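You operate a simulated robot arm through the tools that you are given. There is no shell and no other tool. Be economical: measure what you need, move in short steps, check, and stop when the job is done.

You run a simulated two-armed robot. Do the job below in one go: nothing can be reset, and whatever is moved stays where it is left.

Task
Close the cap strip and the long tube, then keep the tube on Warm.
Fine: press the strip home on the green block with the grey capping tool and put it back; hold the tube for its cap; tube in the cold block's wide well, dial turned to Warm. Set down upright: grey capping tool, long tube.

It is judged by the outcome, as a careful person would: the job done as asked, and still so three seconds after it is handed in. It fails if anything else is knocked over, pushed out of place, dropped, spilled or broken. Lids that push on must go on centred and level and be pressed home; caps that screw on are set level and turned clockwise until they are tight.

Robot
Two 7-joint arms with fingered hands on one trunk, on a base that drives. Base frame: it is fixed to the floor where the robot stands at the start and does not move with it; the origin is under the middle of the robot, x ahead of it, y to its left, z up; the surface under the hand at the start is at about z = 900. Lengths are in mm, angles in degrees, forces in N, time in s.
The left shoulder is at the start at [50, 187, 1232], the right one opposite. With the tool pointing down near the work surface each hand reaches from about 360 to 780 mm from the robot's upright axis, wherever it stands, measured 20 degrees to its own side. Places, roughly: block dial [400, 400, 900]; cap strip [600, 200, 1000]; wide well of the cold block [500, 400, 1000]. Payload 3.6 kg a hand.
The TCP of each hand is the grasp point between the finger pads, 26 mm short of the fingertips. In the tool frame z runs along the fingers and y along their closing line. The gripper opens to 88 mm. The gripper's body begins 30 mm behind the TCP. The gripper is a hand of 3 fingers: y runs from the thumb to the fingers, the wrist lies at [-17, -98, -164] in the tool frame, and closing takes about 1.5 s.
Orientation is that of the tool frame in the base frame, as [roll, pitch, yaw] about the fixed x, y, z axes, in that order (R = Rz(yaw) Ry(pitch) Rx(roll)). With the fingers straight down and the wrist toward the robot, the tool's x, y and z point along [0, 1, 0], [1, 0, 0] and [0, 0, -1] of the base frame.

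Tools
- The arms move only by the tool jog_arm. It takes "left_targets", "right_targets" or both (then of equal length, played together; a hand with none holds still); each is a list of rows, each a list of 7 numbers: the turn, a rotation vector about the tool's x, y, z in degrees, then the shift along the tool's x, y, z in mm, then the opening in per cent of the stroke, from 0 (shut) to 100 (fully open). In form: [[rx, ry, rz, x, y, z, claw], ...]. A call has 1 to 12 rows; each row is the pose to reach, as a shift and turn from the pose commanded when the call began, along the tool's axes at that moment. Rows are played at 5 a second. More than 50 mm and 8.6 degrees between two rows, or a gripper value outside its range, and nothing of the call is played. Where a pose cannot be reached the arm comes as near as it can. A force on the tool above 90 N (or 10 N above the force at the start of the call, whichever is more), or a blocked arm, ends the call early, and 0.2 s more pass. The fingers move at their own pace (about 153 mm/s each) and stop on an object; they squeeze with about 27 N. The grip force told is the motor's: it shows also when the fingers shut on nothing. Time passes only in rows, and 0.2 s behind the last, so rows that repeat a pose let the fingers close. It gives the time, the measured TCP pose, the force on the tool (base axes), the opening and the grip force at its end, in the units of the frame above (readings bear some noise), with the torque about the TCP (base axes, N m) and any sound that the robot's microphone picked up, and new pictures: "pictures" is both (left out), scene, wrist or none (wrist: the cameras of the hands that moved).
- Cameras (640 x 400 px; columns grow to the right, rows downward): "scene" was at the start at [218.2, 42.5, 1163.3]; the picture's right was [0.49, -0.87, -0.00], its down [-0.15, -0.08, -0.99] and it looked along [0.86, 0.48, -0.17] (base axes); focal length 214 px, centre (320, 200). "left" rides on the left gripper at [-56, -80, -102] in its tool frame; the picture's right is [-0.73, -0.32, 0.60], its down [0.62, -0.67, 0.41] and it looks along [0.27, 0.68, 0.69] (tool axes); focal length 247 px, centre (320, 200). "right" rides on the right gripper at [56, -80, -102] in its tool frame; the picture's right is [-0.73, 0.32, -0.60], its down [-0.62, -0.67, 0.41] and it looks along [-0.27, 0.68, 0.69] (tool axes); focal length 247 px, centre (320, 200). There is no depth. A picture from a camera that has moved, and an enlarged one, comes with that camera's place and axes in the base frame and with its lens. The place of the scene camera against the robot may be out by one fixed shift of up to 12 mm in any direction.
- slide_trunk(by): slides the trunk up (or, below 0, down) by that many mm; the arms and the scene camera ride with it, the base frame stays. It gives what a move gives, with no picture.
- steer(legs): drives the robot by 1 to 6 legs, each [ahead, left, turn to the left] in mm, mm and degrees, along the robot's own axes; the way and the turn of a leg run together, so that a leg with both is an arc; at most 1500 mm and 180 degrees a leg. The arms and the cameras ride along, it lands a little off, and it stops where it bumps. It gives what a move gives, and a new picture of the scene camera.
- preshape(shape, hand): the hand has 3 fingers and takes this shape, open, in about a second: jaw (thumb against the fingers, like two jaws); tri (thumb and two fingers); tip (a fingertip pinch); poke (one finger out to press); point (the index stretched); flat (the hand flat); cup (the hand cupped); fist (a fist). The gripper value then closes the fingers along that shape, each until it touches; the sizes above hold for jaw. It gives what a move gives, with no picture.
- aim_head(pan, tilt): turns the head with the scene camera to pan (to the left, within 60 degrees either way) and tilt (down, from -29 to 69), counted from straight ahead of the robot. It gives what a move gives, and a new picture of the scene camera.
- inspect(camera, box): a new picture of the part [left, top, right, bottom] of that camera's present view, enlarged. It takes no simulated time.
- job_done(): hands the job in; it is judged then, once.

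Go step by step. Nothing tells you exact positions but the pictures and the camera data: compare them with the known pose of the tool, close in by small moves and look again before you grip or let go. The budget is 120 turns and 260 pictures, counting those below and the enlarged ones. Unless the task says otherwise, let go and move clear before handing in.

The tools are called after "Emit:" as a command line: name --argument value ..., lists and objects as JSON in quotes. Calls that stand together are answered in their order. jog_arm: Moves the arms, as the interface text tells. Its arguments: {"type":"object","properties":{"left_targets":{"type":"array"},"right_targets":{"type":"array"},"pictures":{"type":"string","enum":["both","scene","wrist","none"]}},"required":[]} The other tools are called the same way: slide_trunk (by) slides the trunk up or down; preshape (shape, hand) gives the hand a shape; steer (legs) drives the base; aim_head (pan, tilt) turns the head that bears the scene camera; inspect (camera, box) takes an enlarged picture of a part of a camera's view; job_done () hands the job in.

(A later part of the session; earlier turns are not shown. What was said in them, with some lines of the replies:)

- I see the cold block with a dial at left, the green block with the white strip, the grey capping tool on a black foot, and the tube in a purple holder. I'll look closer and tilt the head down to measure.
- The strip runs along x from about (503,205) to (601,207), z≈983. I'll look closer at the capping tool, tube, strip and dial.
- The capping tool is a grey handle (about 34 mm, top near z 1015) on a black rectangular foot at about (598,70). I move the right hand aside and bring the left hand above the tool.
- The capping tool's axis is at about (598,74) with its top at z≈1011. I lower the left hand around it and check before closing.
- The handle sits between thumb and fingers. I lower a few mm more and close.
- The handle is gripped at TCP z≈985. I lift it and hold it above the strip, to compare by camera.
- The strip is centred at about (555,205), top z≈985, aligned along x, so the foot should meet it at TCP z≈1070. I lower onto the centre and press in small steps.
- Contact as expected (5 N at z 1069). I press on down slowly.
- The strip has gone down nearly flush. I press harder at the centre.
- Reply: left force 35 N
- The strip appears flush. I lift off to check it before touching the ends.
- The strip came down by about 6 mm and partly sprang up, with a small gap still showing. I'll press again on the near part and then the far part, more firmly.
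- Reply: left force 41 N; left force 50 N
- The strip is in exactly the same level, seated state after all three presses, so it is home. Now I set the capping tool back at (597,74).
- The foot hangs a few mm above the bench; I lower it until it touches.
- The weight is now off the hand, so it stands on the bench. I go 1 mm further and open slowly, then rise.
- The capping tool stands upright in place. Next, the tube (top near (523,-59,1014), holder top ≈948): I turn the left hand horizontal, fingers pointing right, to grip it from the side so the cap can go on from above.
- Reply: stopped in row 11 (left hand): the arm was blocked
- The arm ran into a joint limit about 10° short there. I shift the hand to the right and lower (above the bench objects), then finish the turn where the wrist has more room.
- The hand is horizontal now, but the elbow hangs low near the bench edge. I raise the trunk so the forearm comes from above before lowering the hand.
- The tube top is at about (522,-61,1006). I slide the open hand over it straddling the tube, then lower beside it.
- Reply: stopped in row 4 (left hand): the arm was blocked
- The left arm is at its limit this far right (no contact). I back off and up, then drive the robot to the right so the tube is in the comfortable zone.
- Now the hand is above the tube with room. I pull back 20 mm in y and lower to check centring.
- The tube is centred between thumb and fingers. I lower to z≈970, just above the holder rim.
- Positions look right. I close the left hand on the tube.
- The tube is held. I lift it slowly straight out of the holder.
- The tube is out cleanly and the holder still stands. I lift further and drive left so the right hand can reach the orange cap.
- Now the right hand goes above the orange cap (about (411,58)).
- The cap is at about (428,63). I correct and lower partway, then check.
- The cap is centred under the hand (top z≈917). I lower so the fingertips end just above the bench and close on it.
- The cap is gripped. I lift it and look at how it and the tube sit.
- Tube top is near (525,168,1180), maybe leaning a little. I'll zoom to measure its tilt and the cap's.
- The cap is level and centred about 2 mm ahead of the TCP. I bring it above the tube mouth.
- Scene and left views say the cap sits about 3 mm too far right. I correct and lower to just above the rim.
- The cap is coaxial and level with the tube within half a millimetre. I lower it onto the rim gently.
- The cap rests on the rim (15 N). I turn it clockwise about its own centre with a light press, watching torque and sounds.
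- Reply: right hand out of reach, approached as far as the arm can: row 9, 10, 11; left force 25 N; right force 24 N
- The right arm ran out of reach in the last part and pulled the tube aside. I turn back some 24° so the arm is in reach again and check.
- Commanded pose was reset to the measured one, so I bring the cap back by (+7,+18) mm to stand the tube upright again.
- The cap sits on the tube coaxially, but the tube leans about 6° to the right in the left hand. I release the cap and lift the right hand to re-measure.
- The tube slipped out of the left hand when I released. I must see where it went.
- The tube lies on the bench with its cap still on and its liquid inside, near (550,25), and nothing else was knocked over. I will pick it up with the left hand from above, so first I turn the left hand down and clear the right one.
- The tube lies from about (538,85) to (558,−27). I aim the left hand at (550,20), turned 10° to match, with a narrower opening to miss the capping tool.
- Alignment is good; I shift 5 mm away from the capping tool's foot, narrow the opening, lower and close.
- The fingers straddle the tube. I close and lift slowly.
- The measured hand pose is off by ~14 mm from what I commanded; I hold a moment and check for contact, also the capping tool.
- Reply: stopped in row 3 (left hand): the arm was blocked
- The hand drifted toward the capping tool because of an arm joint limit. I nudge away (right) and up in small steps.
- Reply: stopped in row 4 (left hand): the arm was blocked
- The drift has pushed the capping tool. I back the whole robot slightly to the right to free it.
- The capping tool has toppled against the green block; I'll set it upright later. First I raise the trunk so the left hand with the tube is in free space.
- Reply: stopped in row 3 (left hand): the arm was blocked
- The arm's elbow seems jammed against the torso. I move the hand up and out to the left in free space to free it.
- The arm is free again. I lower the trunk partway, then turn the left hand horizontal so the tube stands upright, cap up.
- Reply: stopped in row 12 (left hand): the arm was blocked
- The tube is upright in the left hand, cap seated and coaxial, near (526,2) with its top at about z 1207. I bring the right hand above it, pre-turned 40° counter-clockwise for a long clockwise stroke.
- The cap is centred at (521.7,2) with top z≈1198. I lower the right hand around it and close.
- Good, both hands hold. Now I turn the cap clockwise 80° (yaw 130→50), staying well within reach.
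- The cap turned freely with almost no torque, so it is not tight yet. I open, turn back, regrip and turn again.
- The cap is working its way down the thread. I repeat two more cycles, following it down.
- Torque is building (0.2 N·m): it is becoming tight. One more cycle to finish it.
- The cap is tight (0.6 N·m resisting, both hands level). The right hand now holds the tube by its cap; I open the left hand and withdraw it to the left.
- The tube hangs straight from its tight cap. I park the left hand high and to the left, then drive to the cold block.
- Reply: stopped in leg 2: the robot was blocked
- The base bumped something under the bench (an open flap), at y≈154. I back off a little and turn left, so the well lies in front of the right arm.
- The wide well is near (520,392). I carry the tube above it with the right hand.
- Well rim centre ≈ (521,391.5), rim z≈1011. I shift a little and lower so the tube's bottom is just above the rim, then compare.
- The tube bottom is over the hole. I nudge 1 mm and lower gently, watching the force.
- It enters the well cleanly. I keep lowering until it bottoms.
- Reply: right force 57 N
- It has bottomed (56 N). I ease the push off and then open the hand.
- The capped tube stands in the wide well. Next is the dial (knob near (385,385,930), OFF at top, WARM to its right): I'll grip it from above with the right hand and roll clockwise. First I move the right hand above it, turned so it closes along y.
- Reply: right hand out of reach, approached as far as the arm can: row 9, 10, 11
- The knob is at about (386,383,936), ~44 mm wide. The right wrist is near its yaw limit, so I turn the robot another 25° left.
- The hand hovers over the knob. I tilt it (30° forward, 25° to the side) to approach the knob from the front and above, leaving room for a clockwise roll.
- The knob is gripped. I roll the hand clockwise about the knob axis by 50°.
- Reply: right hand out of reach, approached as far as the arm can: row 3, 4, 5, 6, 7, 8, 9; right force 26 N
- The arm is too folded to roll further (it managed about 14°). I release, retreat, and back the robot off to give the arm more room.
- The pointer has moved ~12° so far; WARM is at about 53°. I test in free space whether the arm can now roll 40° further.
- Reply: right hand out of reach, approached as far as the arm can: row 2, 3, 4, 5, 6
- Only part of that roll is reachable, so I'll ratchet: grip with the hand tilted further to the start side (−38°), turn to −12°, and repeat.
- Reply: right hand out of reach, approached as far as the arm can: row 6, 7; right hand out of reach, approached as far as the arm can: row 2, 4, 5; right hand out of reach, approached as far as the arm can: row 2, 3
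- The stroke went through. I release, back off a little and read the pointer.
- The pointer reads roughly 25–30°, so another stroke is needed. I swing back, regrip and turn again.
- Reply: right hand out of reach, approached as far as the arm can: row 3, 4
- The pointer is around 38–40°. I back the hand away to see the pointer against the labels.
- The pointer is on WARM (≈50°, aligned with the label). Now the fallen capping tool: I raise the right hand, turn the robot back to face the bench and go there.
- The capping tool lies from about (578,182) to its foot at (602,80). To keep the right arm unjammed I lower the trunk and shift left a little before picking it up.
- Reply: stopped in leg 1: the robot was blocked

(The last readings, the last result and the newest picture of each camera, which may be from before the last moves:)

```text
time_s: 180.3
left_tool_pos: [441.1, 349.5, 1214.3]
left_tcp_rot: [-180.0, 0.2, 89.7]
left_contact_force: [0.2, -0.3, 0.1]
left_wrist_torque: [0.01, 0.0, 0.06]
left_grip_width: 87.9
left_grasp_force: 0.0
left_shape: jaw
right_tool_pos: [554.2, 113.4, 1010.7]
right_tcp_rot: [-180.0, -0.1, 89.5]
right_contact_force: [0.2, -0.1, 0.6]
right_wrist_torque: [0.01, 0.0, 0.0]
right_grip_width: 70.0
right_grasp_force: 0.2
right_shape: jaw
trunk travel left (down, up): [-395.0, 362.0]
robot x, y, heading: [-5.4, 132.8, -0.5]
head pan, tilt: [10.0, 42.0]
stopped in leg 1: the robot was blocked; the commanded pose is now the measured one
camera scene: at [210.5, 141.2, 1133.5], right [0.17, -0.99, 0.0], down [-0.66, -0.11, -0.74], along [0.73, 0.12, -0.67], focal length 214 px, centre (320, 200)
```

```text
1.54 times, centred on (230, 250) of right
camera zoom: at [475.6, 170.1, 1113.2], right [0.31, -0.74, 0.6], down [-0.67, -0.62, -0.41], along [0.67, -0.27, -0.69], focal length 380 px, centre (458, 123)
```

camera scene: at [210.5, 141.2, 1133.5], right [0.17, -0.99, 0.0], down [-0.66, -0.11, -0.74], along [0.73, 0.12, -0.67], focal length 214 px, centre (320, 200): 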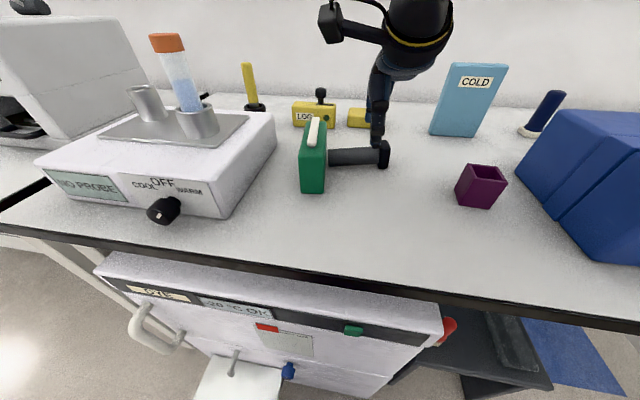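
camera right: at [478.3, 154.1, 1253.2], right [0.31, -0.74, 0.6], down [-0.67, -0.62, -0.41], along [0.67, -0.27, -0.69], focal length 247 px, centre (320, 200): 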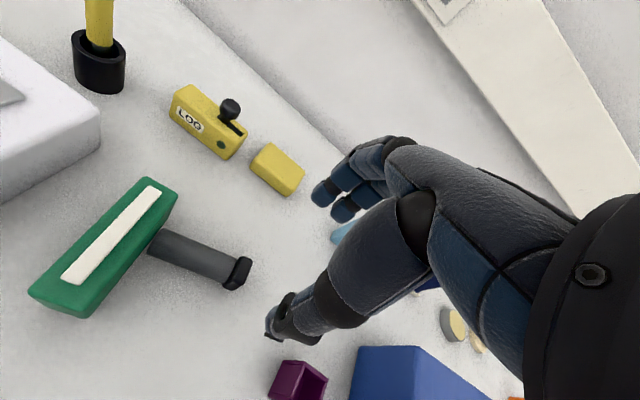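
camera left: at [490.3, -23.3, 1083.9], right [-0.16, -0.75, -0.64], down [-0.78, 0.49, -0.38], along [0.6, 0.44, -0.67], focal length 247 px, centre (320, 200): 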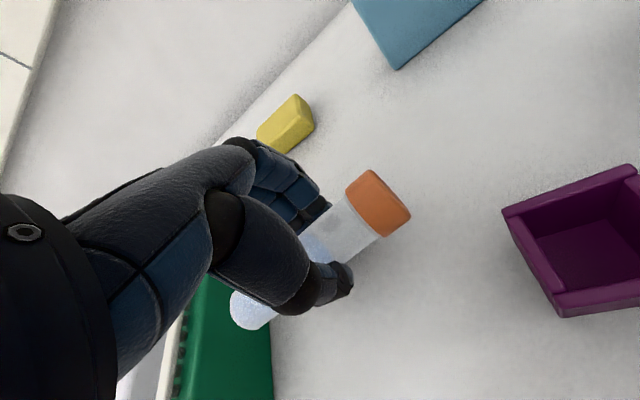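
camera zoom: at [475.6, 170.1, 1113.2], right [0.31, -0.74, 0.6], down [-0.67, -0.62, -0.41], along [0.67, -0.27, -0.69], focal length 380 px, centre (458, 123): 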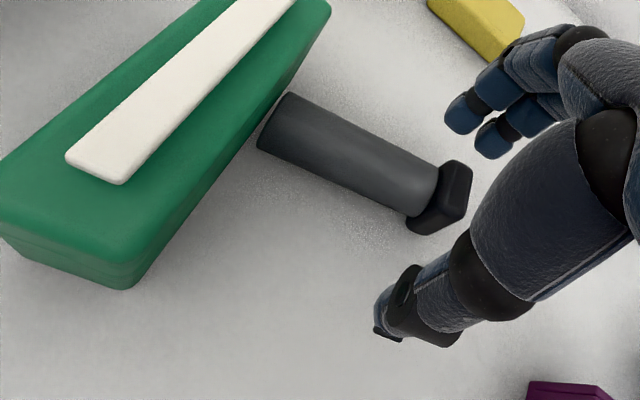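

I position over the handle 60 mm above its foot, turned 14°, and descend.

Emit:
jog_arm --right_targets '[[0, 0, -7, 12, 18, 0, 72], [0, 0, -13.8, 24, 36, 10, 72], [0, 0, -13.8, 24, 36, 45, 72], [0, 0, -13.8, 24, 36, 68, 72], [0, 0, -13.8, 24, 36, 81, 72], [0, 0, -13.8, 24, 36, 81, 72]]' --pictures "none"

Emit:
inspect --camera "right" --box '[160, 120, 420, 340]'

```text
time_s: 181.7
left_tool_pos: [440.7, 350.2, 1213.0]
left_tcp_rot: [-179.8, 0.3, 89.7]
left_contact_force: [-0.3, 1.0, 1.3]
left_wrist_torque: [0.0, 0.01, 0.0]
left_grip_width: 87.8
left_grasp_force: 0.2
left_shape: jaw
right_tool_pos: [590.8, 139.1, 929.7]
right_tcp_rot: [179.9, 0.0, 103.3]
right_contact_force: [0.5, 0.7, -0.5]
right_wrist_torque: [0.0, 0.01, 0.0]
right_grip_width: 63.6
right_grasp_force: 0.1
right_shape: jaw
trunk travel left (down, up): [-395.0, 362.0]
robot x, y, heading: [-3.2, 128.4, -0.3]
head pan, tilt: [10.0, 42.0]
```

```text
1.82 times, centred on (290, 230) of right
camera zoom: at [500.7, 174.4, 1031.5], right [0.48, -0.64, 0.6], down [-0.5, -0.76, -0.41], along [0.72, -0.1, -0.69], focal length 449 px, centre (374, 146)
```

zoom: 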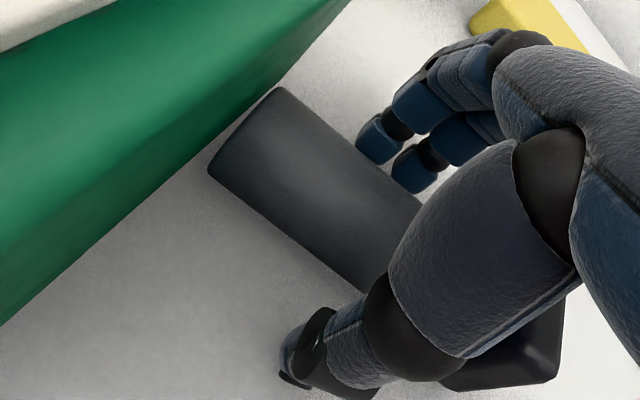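

Emit:
jog_arm --right_targets '[[0, 0, 0, 0, 0, 0, 40], [0, 0, 0, 0, 0, 0, 10], [0, 0, 0, 0, 0, 0, 0], [0, 0, 0, 0, 0, 0, 0], [0, 0, 0, 0, 0, 0, 0], [0, 0, 0, 0, 0, 0, 0], [0, 0, 0, 0, 0, -5, 0], [0, 0, 0, -4, 0, -20, 0], [0, 0, 0, -8, 0, -45, 0], [0, 0, 0, -12, 0, -75, 0], [0, 0, 0, -12, 0, -110, 0], [0, 0, 0, -12, 0, -140, 0]]'

```text
time_s: 184.3
left_tool_pos: [439.2, 350.0, 1213.6]
left_tcp_rot: [-179.7, 0.3, 89.6]
left_contact_force: [0.3, -0.6, -0.3]
left_wrist_torque: [-0.01, -0.02, -0.01]
left_grip_width: 87.7
left_grasp_force: 0.1
left_shape: jaw
right_tool_pos: [594.7, 128.0, 1067.5]
right_tcp_rot: [-179.9, 0.0, 103.4]
right_contact_force: [0.3, 1.0, -1.2]
right_wrist_torque: [0.04, 0.02, 0.04]
right_grip_width: 20.5
right_grasp_force: 27.4
right_shape: jaw
trunk travel left (down, up): [-395.0, 362.0]
robot x, y, heading: [-4.2, 135.9, -0.3]
head pan, tilt: [10.0, 42.0]
camera scene: at [210.6, 142.7, 1133.5], right [0.17, -0.99, 0.0], down [-0.66, -0.11, -0.74], along [0.73, 0.12, -0.67], focal length 214 px, centre (320, 200)
camera right: at [503.4, 163.3, 1171.9], right [0.48, -0.64, 0.6], down [-0.5, -0.76, -0.41], along [0.72, -0.1, -0.69], focal length 247 px, centre (320, 200)
```

scene: 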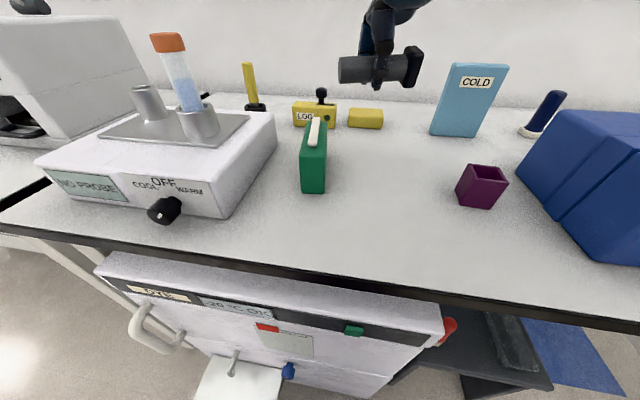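
right: 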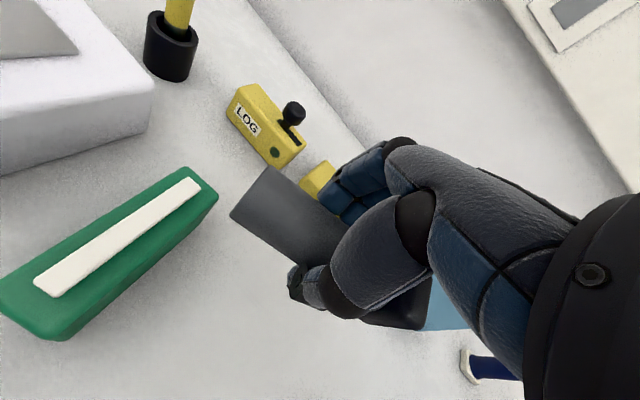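

The tool is firmly held. I rotate the hand to point left so the tool comes upright with its foot down.

Emit:
jog_arm --right_targets '[[-1, 8.1, 0.95, -1, -6, -6, 0], [-1.9, 16.3, 1.9, -2, -13, -12, 0], [-2.9, 24.4, 2.9, -3, -19, -18, 0], [-3.9, 32.6, 3.8, -4, -25, -24, 0], [-4.8, 40.7, 4.8, -5, -32, -30, 0], [-5.8, 48.9, 5.7, -6, -38, -36, 0], [-6.7, 57, 6.7, -7, -45, -42, 0], [-7.7, 65.2, 7.6, -8, -51, -46, 0], [-8.7, 73.3, 8.6, -9, -57, -50, 0], [-9.6, 81.5, 9.5, -11, -64, -50, 0], [-10.6, 89.6, 10.5, -12, -70, -50, 0], [-10.6, 89.6, 10.5, -12, -70, -50, 0]]' --pictures "scene"

```text
time_s: 186.9
left_tool_pos: [440.7, 350.7, 1213.9]
left_tcp_rot: [-179.8, 0.3, 89.6]
left_contact_force: [-0.3, 1.0, 0.5]
left_wrist_torque: [-0.01, 0.0, -0.03]
left_grip_width: 87.8
left_grasp_force: 0.0
left_shape: jaw
right_tool_pos: [528.8, 99.3, 1119.4]
right_tcp_rot: [-3.3, -89.8, -86.8]
right_contact_force: [1.0, -0.6, -1.0]
right_wrist_torque: [0.04, 0.03, -0.03]
right_grip_width: 20.5
right_grasp_force: 26.4
right_shape: jaw
trunk travel left (down, up): [-395.0, 362.0]
robot x, y, heading: [-9.2, 132.7, -0.7]
head pan, tilt: [10.0, 42.0]
camera scene: at [210.9, 142.6, 1133.4], right [0.17, -0.99, 0.0], down [-0.66, -0.11, -0.74], along [0.73, 0.12, -0.67], focal length 214 px, centre (320, 200)
```

scene: 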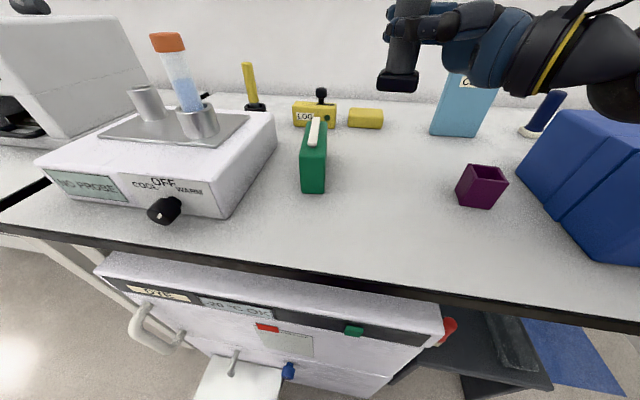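

The tool hangs upright. I raise the trunk so the elbow clears the bench edge, then bring it over its old spot and lower.

Emit:
slide_trunk --by 140

Emit:
jog_arm --right_targets '[[0, 0, 0, -20, 12, -5, 0], [0, 0, 0, -55, 24, -10, 0], [0, 0, 0, -95, 36, -15, 0], [0, 0, 0, -135, 48, -20, 0], [0, 0, 0, -175, 60, -25, 0], [0, 0, 0, -215, 68, -25, 0], [0, 0, 0, -255, 68, -25, 0], [0, 0, 0, -255, 68, -25, 0]]' --pictures "scene"

```text
time_s: 188.6
left_tool_pos: [441.6, 350.5, 1353.4]
left_tcp_rot: [-179.7, 0.3, 89.5]
left_contact_force: [0.9, 0.1, 0.5]
left_wrist_torque: [0.01, -0.01, 0.02]
left_grip_width: 87.9
left_grasp_force: 0.1
left_shape: jaw
right_tool_pos: [529.2, 99.3, 1258.1]
right_tcp_rot: [44.2, -90.0, -134.3]
right_contact_force: [-0.2, 0.7, -1.9]
right_wrist_torque: [0.0, -0.01, -0.03]
right_grip_width: 20.4
right_grasp_force: 27.6
right_shape: jaw
trunk travel left (down, up): [-535.0, 222.0]
robot x, y, heading: [-4.2, 134.3, -0.3]
head pan, tilt: [10.0, 42.0]
```

```text
time_s: 190.4
left_tool_pos: [440.5, 351.9, 1352.9]
left_tcp_rot: [-179.7, 0.3, 89.6]
left_contact_force: [-0.3, 1.0, -0.3]
left_wrist_torque: [-0.03, -0.01, 0.0]
left_grip_width: 87.6
left_grasp_force: 0.1
left_shape: jaw
right_tool_pos: [584.4, 75.3, 1034.5]
right_tcp_rot: [-57.5, -89.9, -32.5]
right_contact_force: [-0.6, 0.1, -1.6]
right_wrist_torque: [0.04, 0.02, 0.01]
right_grip_width: 20.2
right_grasp_force: 26.7
right_shape: jaw
right hand out of reach, approached as far as the arm can: row 7, 8
trunk travel left (down, up): [-535.0, 222.0]
robot x, y, heading: [-2.8, 133.6, -0.0]
head pan, tilt: [10.0, 42.0]
camera scene: at [200.2, 143.9, 1279.7], right [0.17, -0.99, 0.0], down [-0.66, -0.11, -0.74], along [0.73, 0.12, -0.67], focal length 214 px, centre (320, 200)
```

scene: 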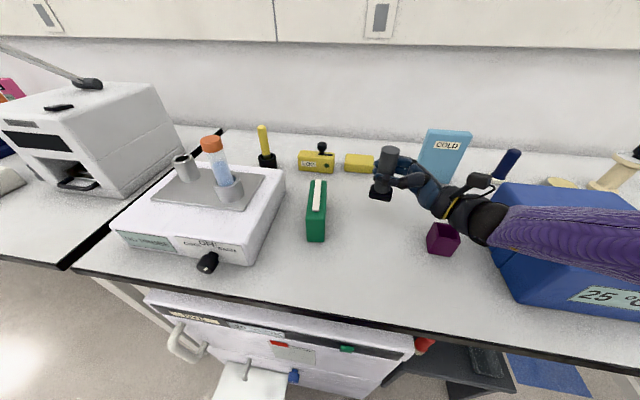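

The arm is nearly straight and just out of reach; lowering the trunk will lower it cleanly. I slide down 60 mm and check the foot's height.

Emit:
slide_trunk --by -62

Emit:
inspect --camera "scene" --box '[320, 100, 500, 280]'

Emit:
inspect --camera "right" --box '[160, 120, 480, 400]'

```text
time_s: 191.4
left_tool_pos: [424.8, 353.2, 1297.5]
left_tcp_rot: [179.4, 0.4, 89.6]
left_contact_force: [-0.3, -0.2, 0.2]
left_wrist_torque: [-0.02, 0.01, -0.02]
left_grip_width: 87.9
left_grasp_force: 0.2
left_shape: jaw
right_tool_pos: [590.8, 73.6, 1006.5]
right_tcp_rot: [84.9, -86.7, -175.4]
right_contact_force: [0.6, -0.2, -1.4]
right_wrist_torque: [0.01, -0.01, 0.01]
right_grip_width: 20.3
right_grasp_force: 26.8
right_shape: jaw
trunk travel left (down, up): [-473.0, 284.0]
robot x, y, heading: [-3.4, 132.8, -0.3]
head pan, tilt: [10.0, 42.0]
```

```text
2.22 times, centred on (410, 190) of scene
camera zoom: at [189.1, 145.1, 1219.8], right [0.17, -0.99, 0.0], down [-0.65, -0.11, -0.75], along [0.74, 0.12, -0.66], focal length 477 px, centre (120, 222)
```

zoom: 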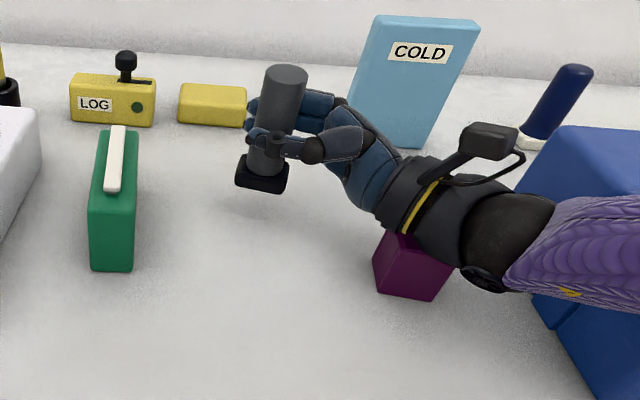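

```text
1.43 times, centred on (320, 260) of right
camera zoom: at [506.2, -28.4, 1058.7], right [0.35, -0.6, -0.72], down [-0.62, 0.42, -0.66], along [0.7, 0.68, -0.22], focal length 353 px, centre (320, 114)
```

zoom: 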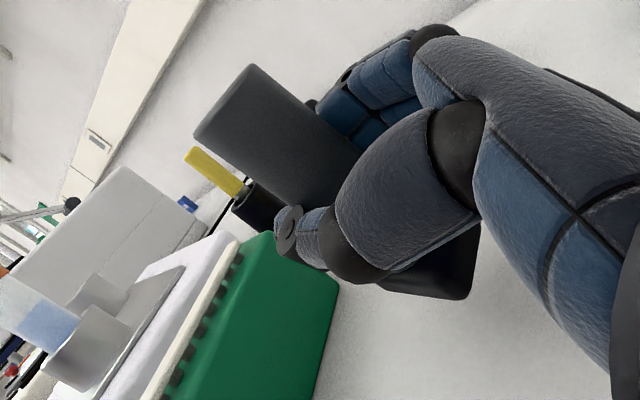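

The wrist came down onto the purple holder's place, so I lift again, move the tool to a free spot nearer (510,95), and will regrasp it from above afterwards.

Emit:
slide_trunk --by 62

Emit:
jog_arm --right_targets '[[0, 0, 0, 3, -20, 5, 0], [0, 0, 0, 5, -45, 12, 0], [0, 0, 0, 5, -75, 20, 0], [0, 0, 0, 5, -75, 20, 0], [0, 0, 0, 5, -75, 20, 0]]' --pictures "none"

Emit:
slide_trunk --by -50

Emit:
inspect --camera "scene" --box '[300, 100, 500, 300]'

```text
time_s: 192.4
left_tool_pos: [441.3, 350.3, 1352.4]
left_tcp_rot: [-179.8, 0.2, 89.6]
left_contact_force: [1.0, -0.3, 0.0]
left_wrist_torque: [0.0, -0.02, -0.02]
left_grip_width: 88.0
left_grasp_force: 0.0
left_shape: jaw
right_tool_pos: [584.3, 75.2, 1031.9]
right_tcp_rot: [-53.3, -89.9, -36.8]
right_contact_force: [-0.4, 0.0, -1.9]
right_wrist_torque: [-0.02, 0.02, -0.01]
right_grip_width: 20.2
right_grasp_force: 26.9
right_shape: jaw
trunk travel left (down, up): [-535.0, 222.0]
robot x, y, heading: [-9.9, 135.1, -0.2]
head pan, tilt: [10.0, 42.0]
```

```text
time_s: 193.6
left_tool_pos: [439.6, 349.7, 1354.6]
left_tcp_rot: [-179.7, 0.2, 89.6]
left_contact_force: [-0.4, 0.1, 0.1]
left_wrist_torque: [-0.01, 0.0, -0.01]
left_grip_width: 87.6
left_grasp_force: 0.0
left_shape: jaw
right_tool_pos: [508.7, 93.3, 1038.9]
right_tcp_rot: [40.5, -89.8, -130.5]
right_contact_force: [0.4, 0.1, -0.9]
right_wrist_torque: [-0.01, -0.02, 0.04]
right_grip_width: 19.9
right_grasp_force: 27.1
right_shape: jaw
trunk travel left (down, up): [-535.0, 222.0]
robot x, y, heading: [-8.1, 134.9, -0.6]
head pan, tilt: [10.0, 42.0]
```

```text
time_s: 194.5
left_tool_pos: [440.4, 350.9, 1303.8]
left_tcp_rot: [-179.9, 0.2, 89.7]
left_contact_force: [-0.7, -0.8, -0.7]
left_wrist_torque: [-0.01, 0.02, 0.02]
left_grip_width: 87.9
left_grasp_force: 0.0
left_shape: jaw
right_tool_pos: [510.2, 93.4, 988.7]
right_tcp_rot: [126.9, -89.9, 143.1]
right_contact_force: [-0.2, 1.3, -1.8]
right_wrist_torque: [0.0, -0.01, -0.01]
right_grip_width: 20.2
right_grasp_force: 27.5
right_shape: jaw
trunk travel left (down, up): [-485.0, 272.0]
robot x, y, heading: [-7.0, 135.0, -0.4]
head pan, tilt: [10.0, 42.0]
```

```text
2.00 times, centred on (400, 200) of scene
camera zoom: at [202.5, 142.7, 1228.2], right [0.17, -0.99, 0.0], down [-0.66, -0.11, -0.74], along [0.73, 0.12, -0.67], focal length 429 px, centre (160, 200)
```

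zoom: 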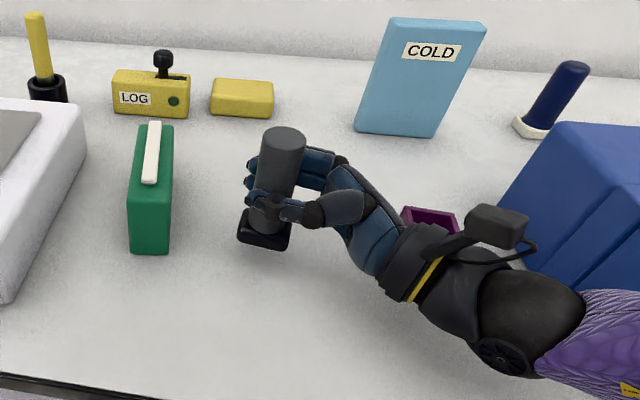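

Clear of the holder now. I lower the tool until its foot touches the bench.

Emit:
jog_arm --right_targets '[[0, 0, 0, -10, 0, 0, 0], [0, 0, 0, -18, 0, 0, 0], [0, 0, 0, -22, 0, 0, 0], [0, 0, 0, -25, 0, 0, 0], [0, 0, 0, -28, 0, 0, 0], [0, 0, 0, -28, 0, 0, 0]]' --pictures "none"

Emit:
inspect --camera "scene" --box '[340, 140, 480, 260]'

```text
time_s: 195.9
left_tool_pos: [439.9, 350.8, 1304.1]
left_tcp_rot: [-179.8, 0.2, 89.6]
left_contact_force: [0.0, 0.1, -0.6]
left_wrist_torque: [0.03, 0.02, 0.02]
left_grip_width: 87.8
left_grasp_force: 0.1
left_shape: jaw
right_tool_pos: [509.9, 94.7, 962.7]
right_tcp_rot: [29.3, -89.8, -119.4]
right_contact_force: [1.4, -1.0, 6.4]
right_wrist_torque: [0.08, -0.02, -0.01]
right_grip_width: 20.5
right_grasp_force: 27.2
right_shape: jaw
trunk travel left (down, up): [-485.0, 272.0]
robot x, y, heading: [-12.4, 133.2, -0.4]
head pan, tilt: [10.0, 42.0]
```

```text
3.33 times, centred on (410, 200) of scene
camera zoom: at [202.5, 142.6, 1228.3], right [0.17, -0.99, 0.0], down [-0.66, -0.11, -0.74], along [0.73, 0.12, -0.67], focal length 715 px, centre (20, 200)
```

zoom: 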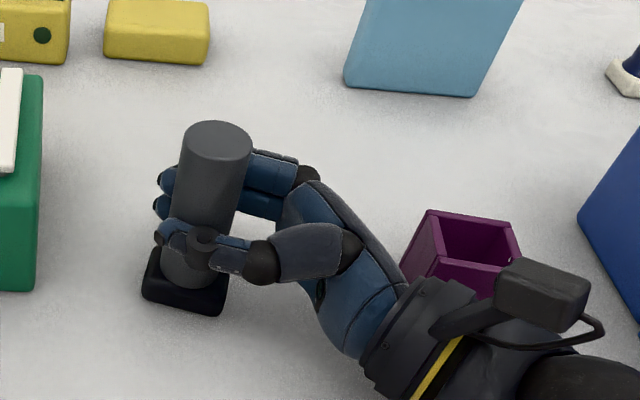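

It stands on the bench. I open, withdraw to the right and rise.

Emit:
jog_arm --right_targets '[[0, 0, 0, 0, 0, 0, 30], [0, 0, 0, 0, 0, 0, 60], [0, 0, 0, 0, 0, 0, 100], [0, 0, 0, 0, 0, 0, 100], [0, 0, 0, 0, 0, -30, 100], [0, 0, 0, 0, 0, -60, 100], [0, 0, 0, 40, 0, -60, 100], [0, 0, 0, 85, 0, -60, 100], [0, 0, 0, 130, 0, -50, 100]]' --pictures "scene"

```text
time_s: 197.9
left_tool_pos: [441.2, 349.2, 1303.9]
left_tcp_rot: [-180.0, 0.2, 89.5]
left_contact_force: [0.6, 0.7, -0.8]
left_wrist_torque: [-0.02, -0.01, 0.01]
left_grip_width: 87.8
left_grasp_force: 0.1
left_shape: jaw
right_tool_pos: [511.5, 42.0, 1092.0]
right_tcp_rot: [136.7, -89.7, 133.0]
right_contact_force: [-0.3, -0.5, -0.6]
right_wrist_torque: [-0.01, 0.01, -0.03]
right_grip_width: 87.9
right_grasp_force: 0.0
right_shape: jaw
trunk travel left (down, up): [-485.0, 272.0]
robot x, y, heading: [-7.4, 133.5, -0.3]
head pan, tilt: [10.0, 42.0]
camera scene: at [202.9, 142.0, 1228.4], right [0.17, -0.99, 0.0], down [-0.66, -0.11, -0.74], along [0.73, 0.12, -0.67], focal length 214 px, centre (320, 200)
```

scene: 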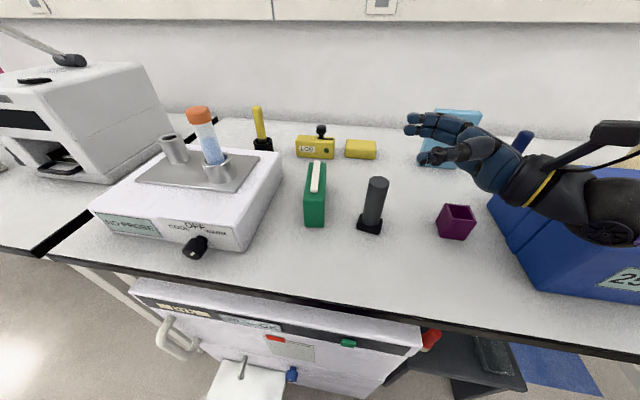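

The capping tool stands upright. To return it to its original place (597,74) I turn the right hand down again above it.

Emit:
jog_arm --right_targets '[[0, 0, 0, 40, 0, 0, 100], [0, -8.2, 0, 60, 0, 5, 100], [0, -16.4, 0, 60, 0, 10, 100], [0, -24.6, 0, 60, 0, 15, 100], [0, -32.8, 0, 60, 0, 20, 100], [0, -41, 0, 60, 0, 25, 100], [0, -49.2, 0, 60, 0, 30, 100], [0, -57.4, 0, 60, 0, 35, 100], [0, -65.6, 0, 60, 0, 40, 100], [0, -73.8, 0, 60, 0, 45, 100], [0, -82, 0, 60, 0, 50, 100], [0, -90, 0, 60, 0, 52, 100]]' --pictures "wrist"

```text
time_s: 200.5
left_tool_pos: [440.7, 351.2, 1304.5]
left_tcp_rot: [-179.9, 0.4, 89.6]
left_contact_force: [0.1, -0.2, -0.4]
left_wrist_torque: [-0.02, -0.04, 0.02]
left_grip_width: 87.9
left_grasp_force: 0.0
left_shape: jaw
right_tool_pos: [510.3, 96.2, 1150.9]
right_tcp_rot: [180.0, 0.3, 89.9]
right_contact_force: [0.5, -0.4, -0.2]
right_wrist_torque: [0.02, -0.02, 0.01]
right_grip_width: 87.8
right_grasp_force: 0.1
right_shape: jaw
trunk travel left (down, up): [-485.0, 272.0]
robot x, y, heading: [-6.9, 135.4, -0.4]
head pan, tilt: [10.0, 42.0]
camera right: at [430.7, 152.6, 1253.2], right [0.32, -0.73, 0.6], down [-0.67, -0.62, -0.41], along [0.67, -0.27, -0.69], focal length 247 px, centre (320, 200)
```

right: 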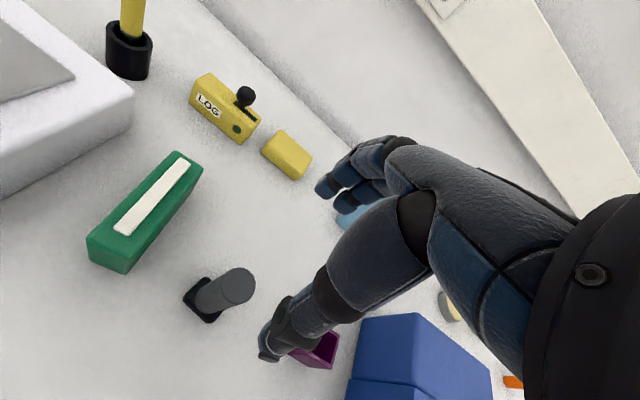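

Emit:
jog_arm --right_targets '[[0, 0, 0, 1, -3.5, 40, 100], [0, 0, 0, 1, -3.5, 80, 100], [0, 0, 0, 1, -3.5, 120, 100], [0, 0, 0, 1, -3.5, 150, 100], [0, 0, 0, 1, -3.5, 166, 100], [0, 0, 0, 1, -3.5, 166, 100], [0, 0, 0, 1, -3.5, 166, 60], [0, 0, 0, 1, -3.5, 166, 30], [0, 0, 0, 1, -3.5, 166, 0], [0, 0, 0, 1, -3.5, 166, 0], [0, 0, 0, 1, -3.5, 166, 0], [0, 0, 0, 1, -3.5, 166, 0]]' --pictures "wrist"

```text
time_s: 203.1
left_tool_pos: [440.6, 350.9, 1304.4]
left_tcp_rot: [-179.8, 0.3, 89.6]
left_contact_force: [-0.5, -0.3, -0.1]
left_wrist_torque: [0.01, -0.01, 0.02]
left_grip_width: 87.7
left_grasp_force: 0.0
left_shape: jaw
right_tool_pos: [506.1, 97.9, 984.3]
right_tcp_rot: [180.0, -0.1, 89.9]
right_contact_force: [-0.5, -0.1, 0.5]
right_wrist_torque: [0.02, -0.02, -0.02]
right_grip_width: 23.5
right_grasp_force: 27.3
right_shape: jaw
trunk travel left (down, up): [-485.0, 272.0]
robot x, y, heading: [-5.8, 131.1, -0.5]
head pan, tilt: [10.0, 42.0]
camera right: at [427.2, 154.2, 1087.7], right [0.32, -0.74, 0.6], down [-0.67, -0.62, -0.41], along [0.68, -0.27, -0.69], focal length 247 px, centre (320, 200)
```

right: 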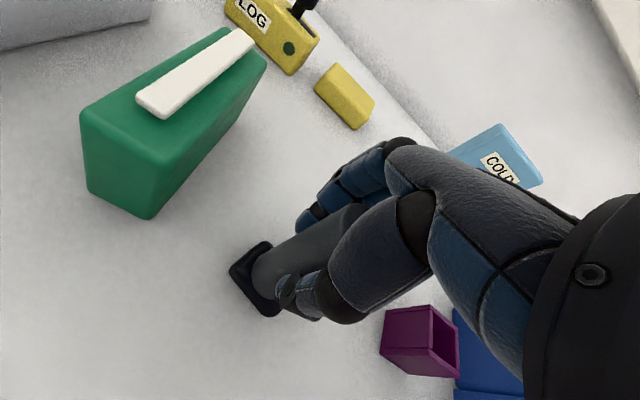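

Gripped; I lift slightly and carry it to (597,74), lowering back to the bench.

Emit:
jog_arm --right_targets '[[0, 0, 0, 0, 0, -10, 0], [0, 0, 0, 0, 0, -35, 0], [0, 0, 0, -6, 23, -35, 0], [0, 0, 0, -12, 46, -35, 0], [0, 0, 0, -18, 69, -35, 0], [0, 0, 0, -24, 91, -35, 0], [0, 0, 0, -24, 91, -20, 0], [0, 0, 0, -24, 91, -8, 0], [0, 0, 0, -24, 91, -3, 0], [0, 0, 0, -24, 91, 0, 0], [0, 0, 0, -24, 91, 0.5, 0]]' --pictures "wrist"

Emit:
inspect --camera "scene" --box '[330, 110, 470, 250]'

```text
time_s: 205.5
left_tool_pos: [440.7, 352.6, 1303.5]
left_tcp_rot: [-179.8, 0.3, 89.6]
left_contact_force: [0.0, -0.1, 0.7]
left_wrist_torque: [0.01, 0.0, -0.02]
left_grip_width: 87.8
left_grasp_force: 0.1
left_shape: jaw
right_tool_pos: [598.2, 73.2, 983.9]
right_tcp_rot: [-179.9, 0.0, 89.8]
right_contact_force: [1.4, 0.1, -1.5]
right_wrist_torque: [-0.01, 0.01, -0.02]
right_grip_width: 23.6
right_grasp_force: 26.6
right_shape: jaw
trunk travel left (down, up): [-485.0, 272.0]
robot x, y, heading: [-3.6, 132.7, -0.7]
head pan, tilt: [10.0, 42.0]
camera right: at [518.6, 129.3, 1087.5], right [0.32, -0.74, 0.6], down [-0.67, -0.62, -0.41], along [0.68, -0.27, -0.69], focal length 247 px, centre (320, 200)
```

right: 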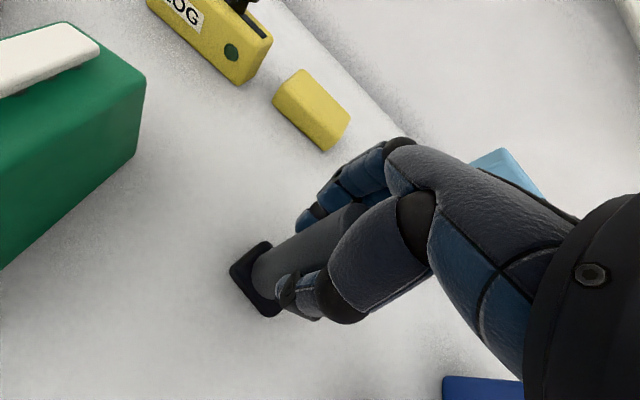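

```text
2.86 times, centred on (400, 180) of scene
camera zoom: at [202.7, 142.8, 1228.1], right [0.17, -0.99, 0.0], down [-0.66, -0.11, -0.74], along [0.73, 0.12, -0.67], focal length 613 px, centre (91, 257)
```

zoom: 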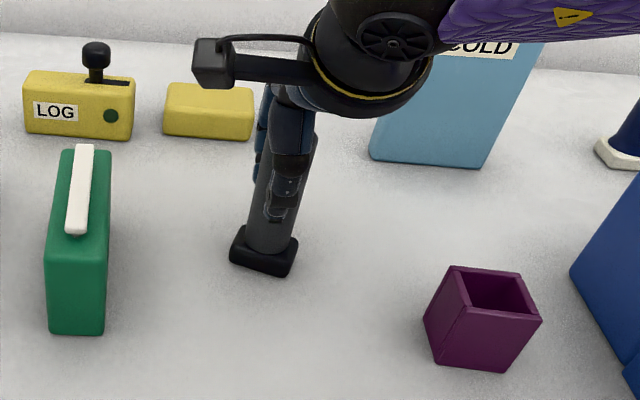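

Emit:
jog_arm --right_targets '[[0, 0, 0, 0, 0, 1.5, 0], [0, 0, 0, 0, 0, 2.5, 0], [0, 0, 0, 0, 0, 2.5, 35], [0, 0, 0, 0, 0, 2.5, 60], [0, 0, 0, 0, 0, 2.5, 100], [0, 0, 0, 0, 0, 2.5, 100], [0, 0, 0, 0, 0, 2.5, 100], [0, 0, 0, 0, 0, -40, 100], [0, 0, 0, 0, 0, -85, 100], [0, 0, 0, 0, 0, -130, 100], [0, 0, 0, -30, -10, -160, 100], [0, 0, 0, -70, -20, -180, 100]]' --pictures "scene"

Emit:
inspect --camera "scene" --box '[280, 110, 480, 260]'

Emit:
inspect --camera "scene" --box '[80, 80, 280, 280]'

```text
time_s: 208.1
left_tool_pos: [441.0, 349.5, 1304.8]
left_tcp_rot: [-179.9, 0.2, 89.7]
left_contact_force: [0.2, 0.5, 0.5]
left_wrist_torque: [-0.02, -0.01, -0.02]
left_grip_width: 87.8
left_grasp_force: 0.1
left_shape: jaw
right_tool_pos: [576.8, -0.5, 1165.6]
right_tcp_rot: [-179.9, -0.1, 90.0]
right_contact_force: [-0.2, -0.5, 0.8]
right_wrist_torque: [0.02, 0.01, -0.02]
right_grip_width: 87.6
right_grasp_force: 0.0
right_shape: jaw
trunk travel left (down, up): [-485.0, 272.0]
robot x, y, heading: [-8.9, 133.1, -0.2]
head pan, tilt: [10.0, 42.0]
camera scene: at [202.3, 141.9, 1228.2], right [0.17, -0.99, 0.0], down [-0.66, -0.11, -0.74], along [0.73, 0.12, -0.67], focal length 214 px, centre (320, 200)
```

scene: 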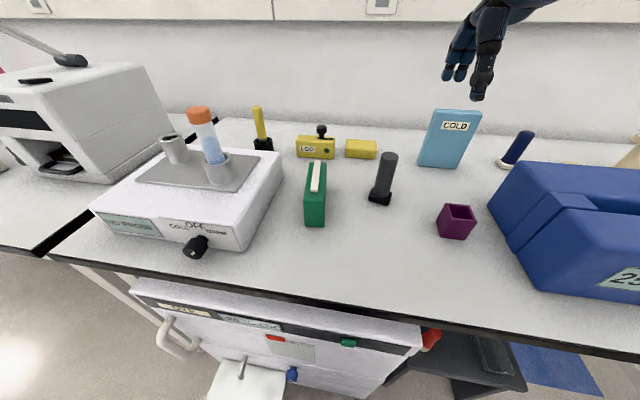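

```text
2.67 times, centred on (380, 185) of scene
camera zoom: at [202.3, 141.9, 1228.2], right [0.17, -0.99, 0.0], down [-0.66, -0.11, -0.74], along [0.73, 0.12, -0.67], focal length 572 px, centre (160, 240)
```

zoom: 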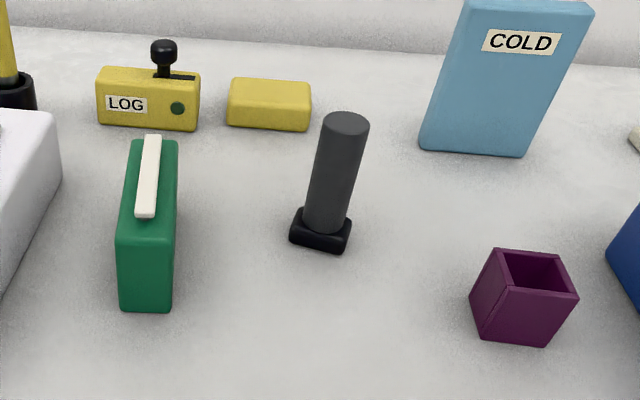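

```text
2.00 times, centred on (180, 180) of scene
camera zoom: at [202.3, 141.9, 1228.2], right [0.17, -0.99, 0.0], down [-0.66, -0.11, -0.74], along [0.73, 0.12, -0.67], focal length 429 px, centre (600, 240)
```

zoom: 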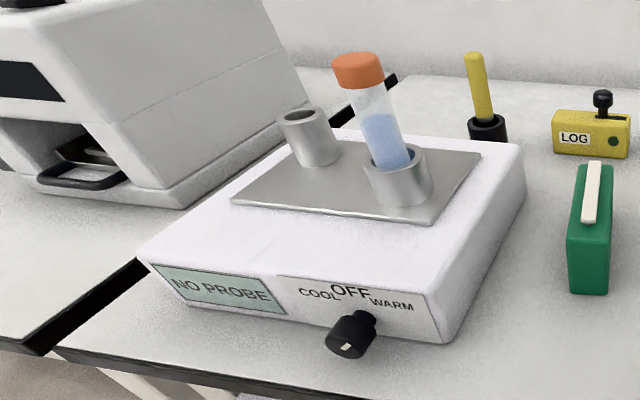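

Emit:
inspect --camera "scene" --box '[290, 150, 340, 200]'

Emit:
inspect --camera "scene" --box '[160, 210, 240, 270]'

```text
8.00 times, centred on (315, 175) of scene
camera zoom: at [202.3, 141.9, 1228.2], right [0.17, -0.99, 0.0], down [-0.66, -0.11, -0.74], along [0.73, 0.12, -0.67], focal length 1716 px, centre (360, 400)
```

zoom: 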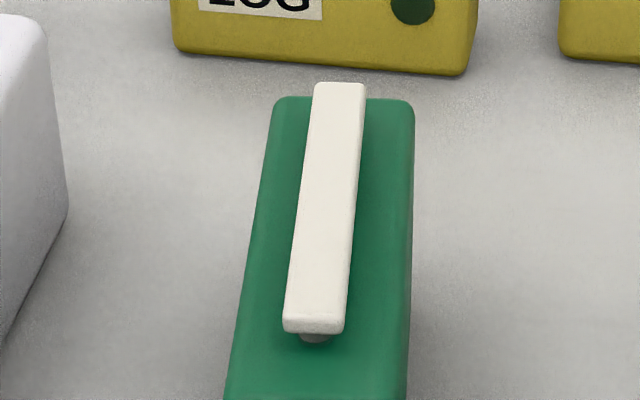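

```text
6.67 times, centred on (200, 240) of scene
camera zoom: at [202.3, 141.9, 1228.2], right [0.17, -0.99, 0.0], down [-0.66, -0.11, -0.74], along [0.73, 0.12, -0.67], focal length 1430 px, centre (1120, -67)
```

zoom: 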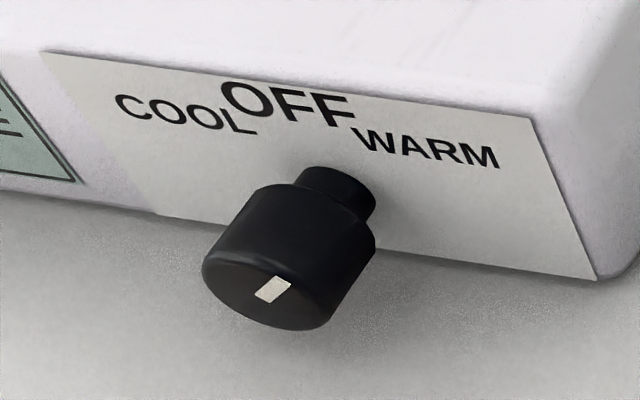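

The strip is level and seated, the capped tube stands in the wide well, the dial points to WARM, and the capping tool is upright at its place; both hands are clear.

Emit:
job_done

```text
The job is handed in.
```

I've handed the job in. The cap strip is pressed home, and the capped tube is in the wide well with the dial on Warm. The grey capping tool is upright close to its original spot.

- **Tube:** it slipped out of the left hand during capping and fell to the bench. The cap stayed on and I saw no spill. I then tightened it until it resisted firmly.
- **Capping tool:** I knocked it over against the green block while picking up the tube, then set it upright again.
- **Tube holder:** the empty purple holder turned slightly when I first gripped the tube. The wrist may have brushed it later, but it is still standing.
- **Strip:** it sank about 6 mm, then sat level at the same height after pressing the middle and both ends. A small gap under the strip is still visible, which I took as its home position.
- **Dial:** the pointer is about 45–50° from Off, in line with the Warm label as far as I could measure from the pictures.
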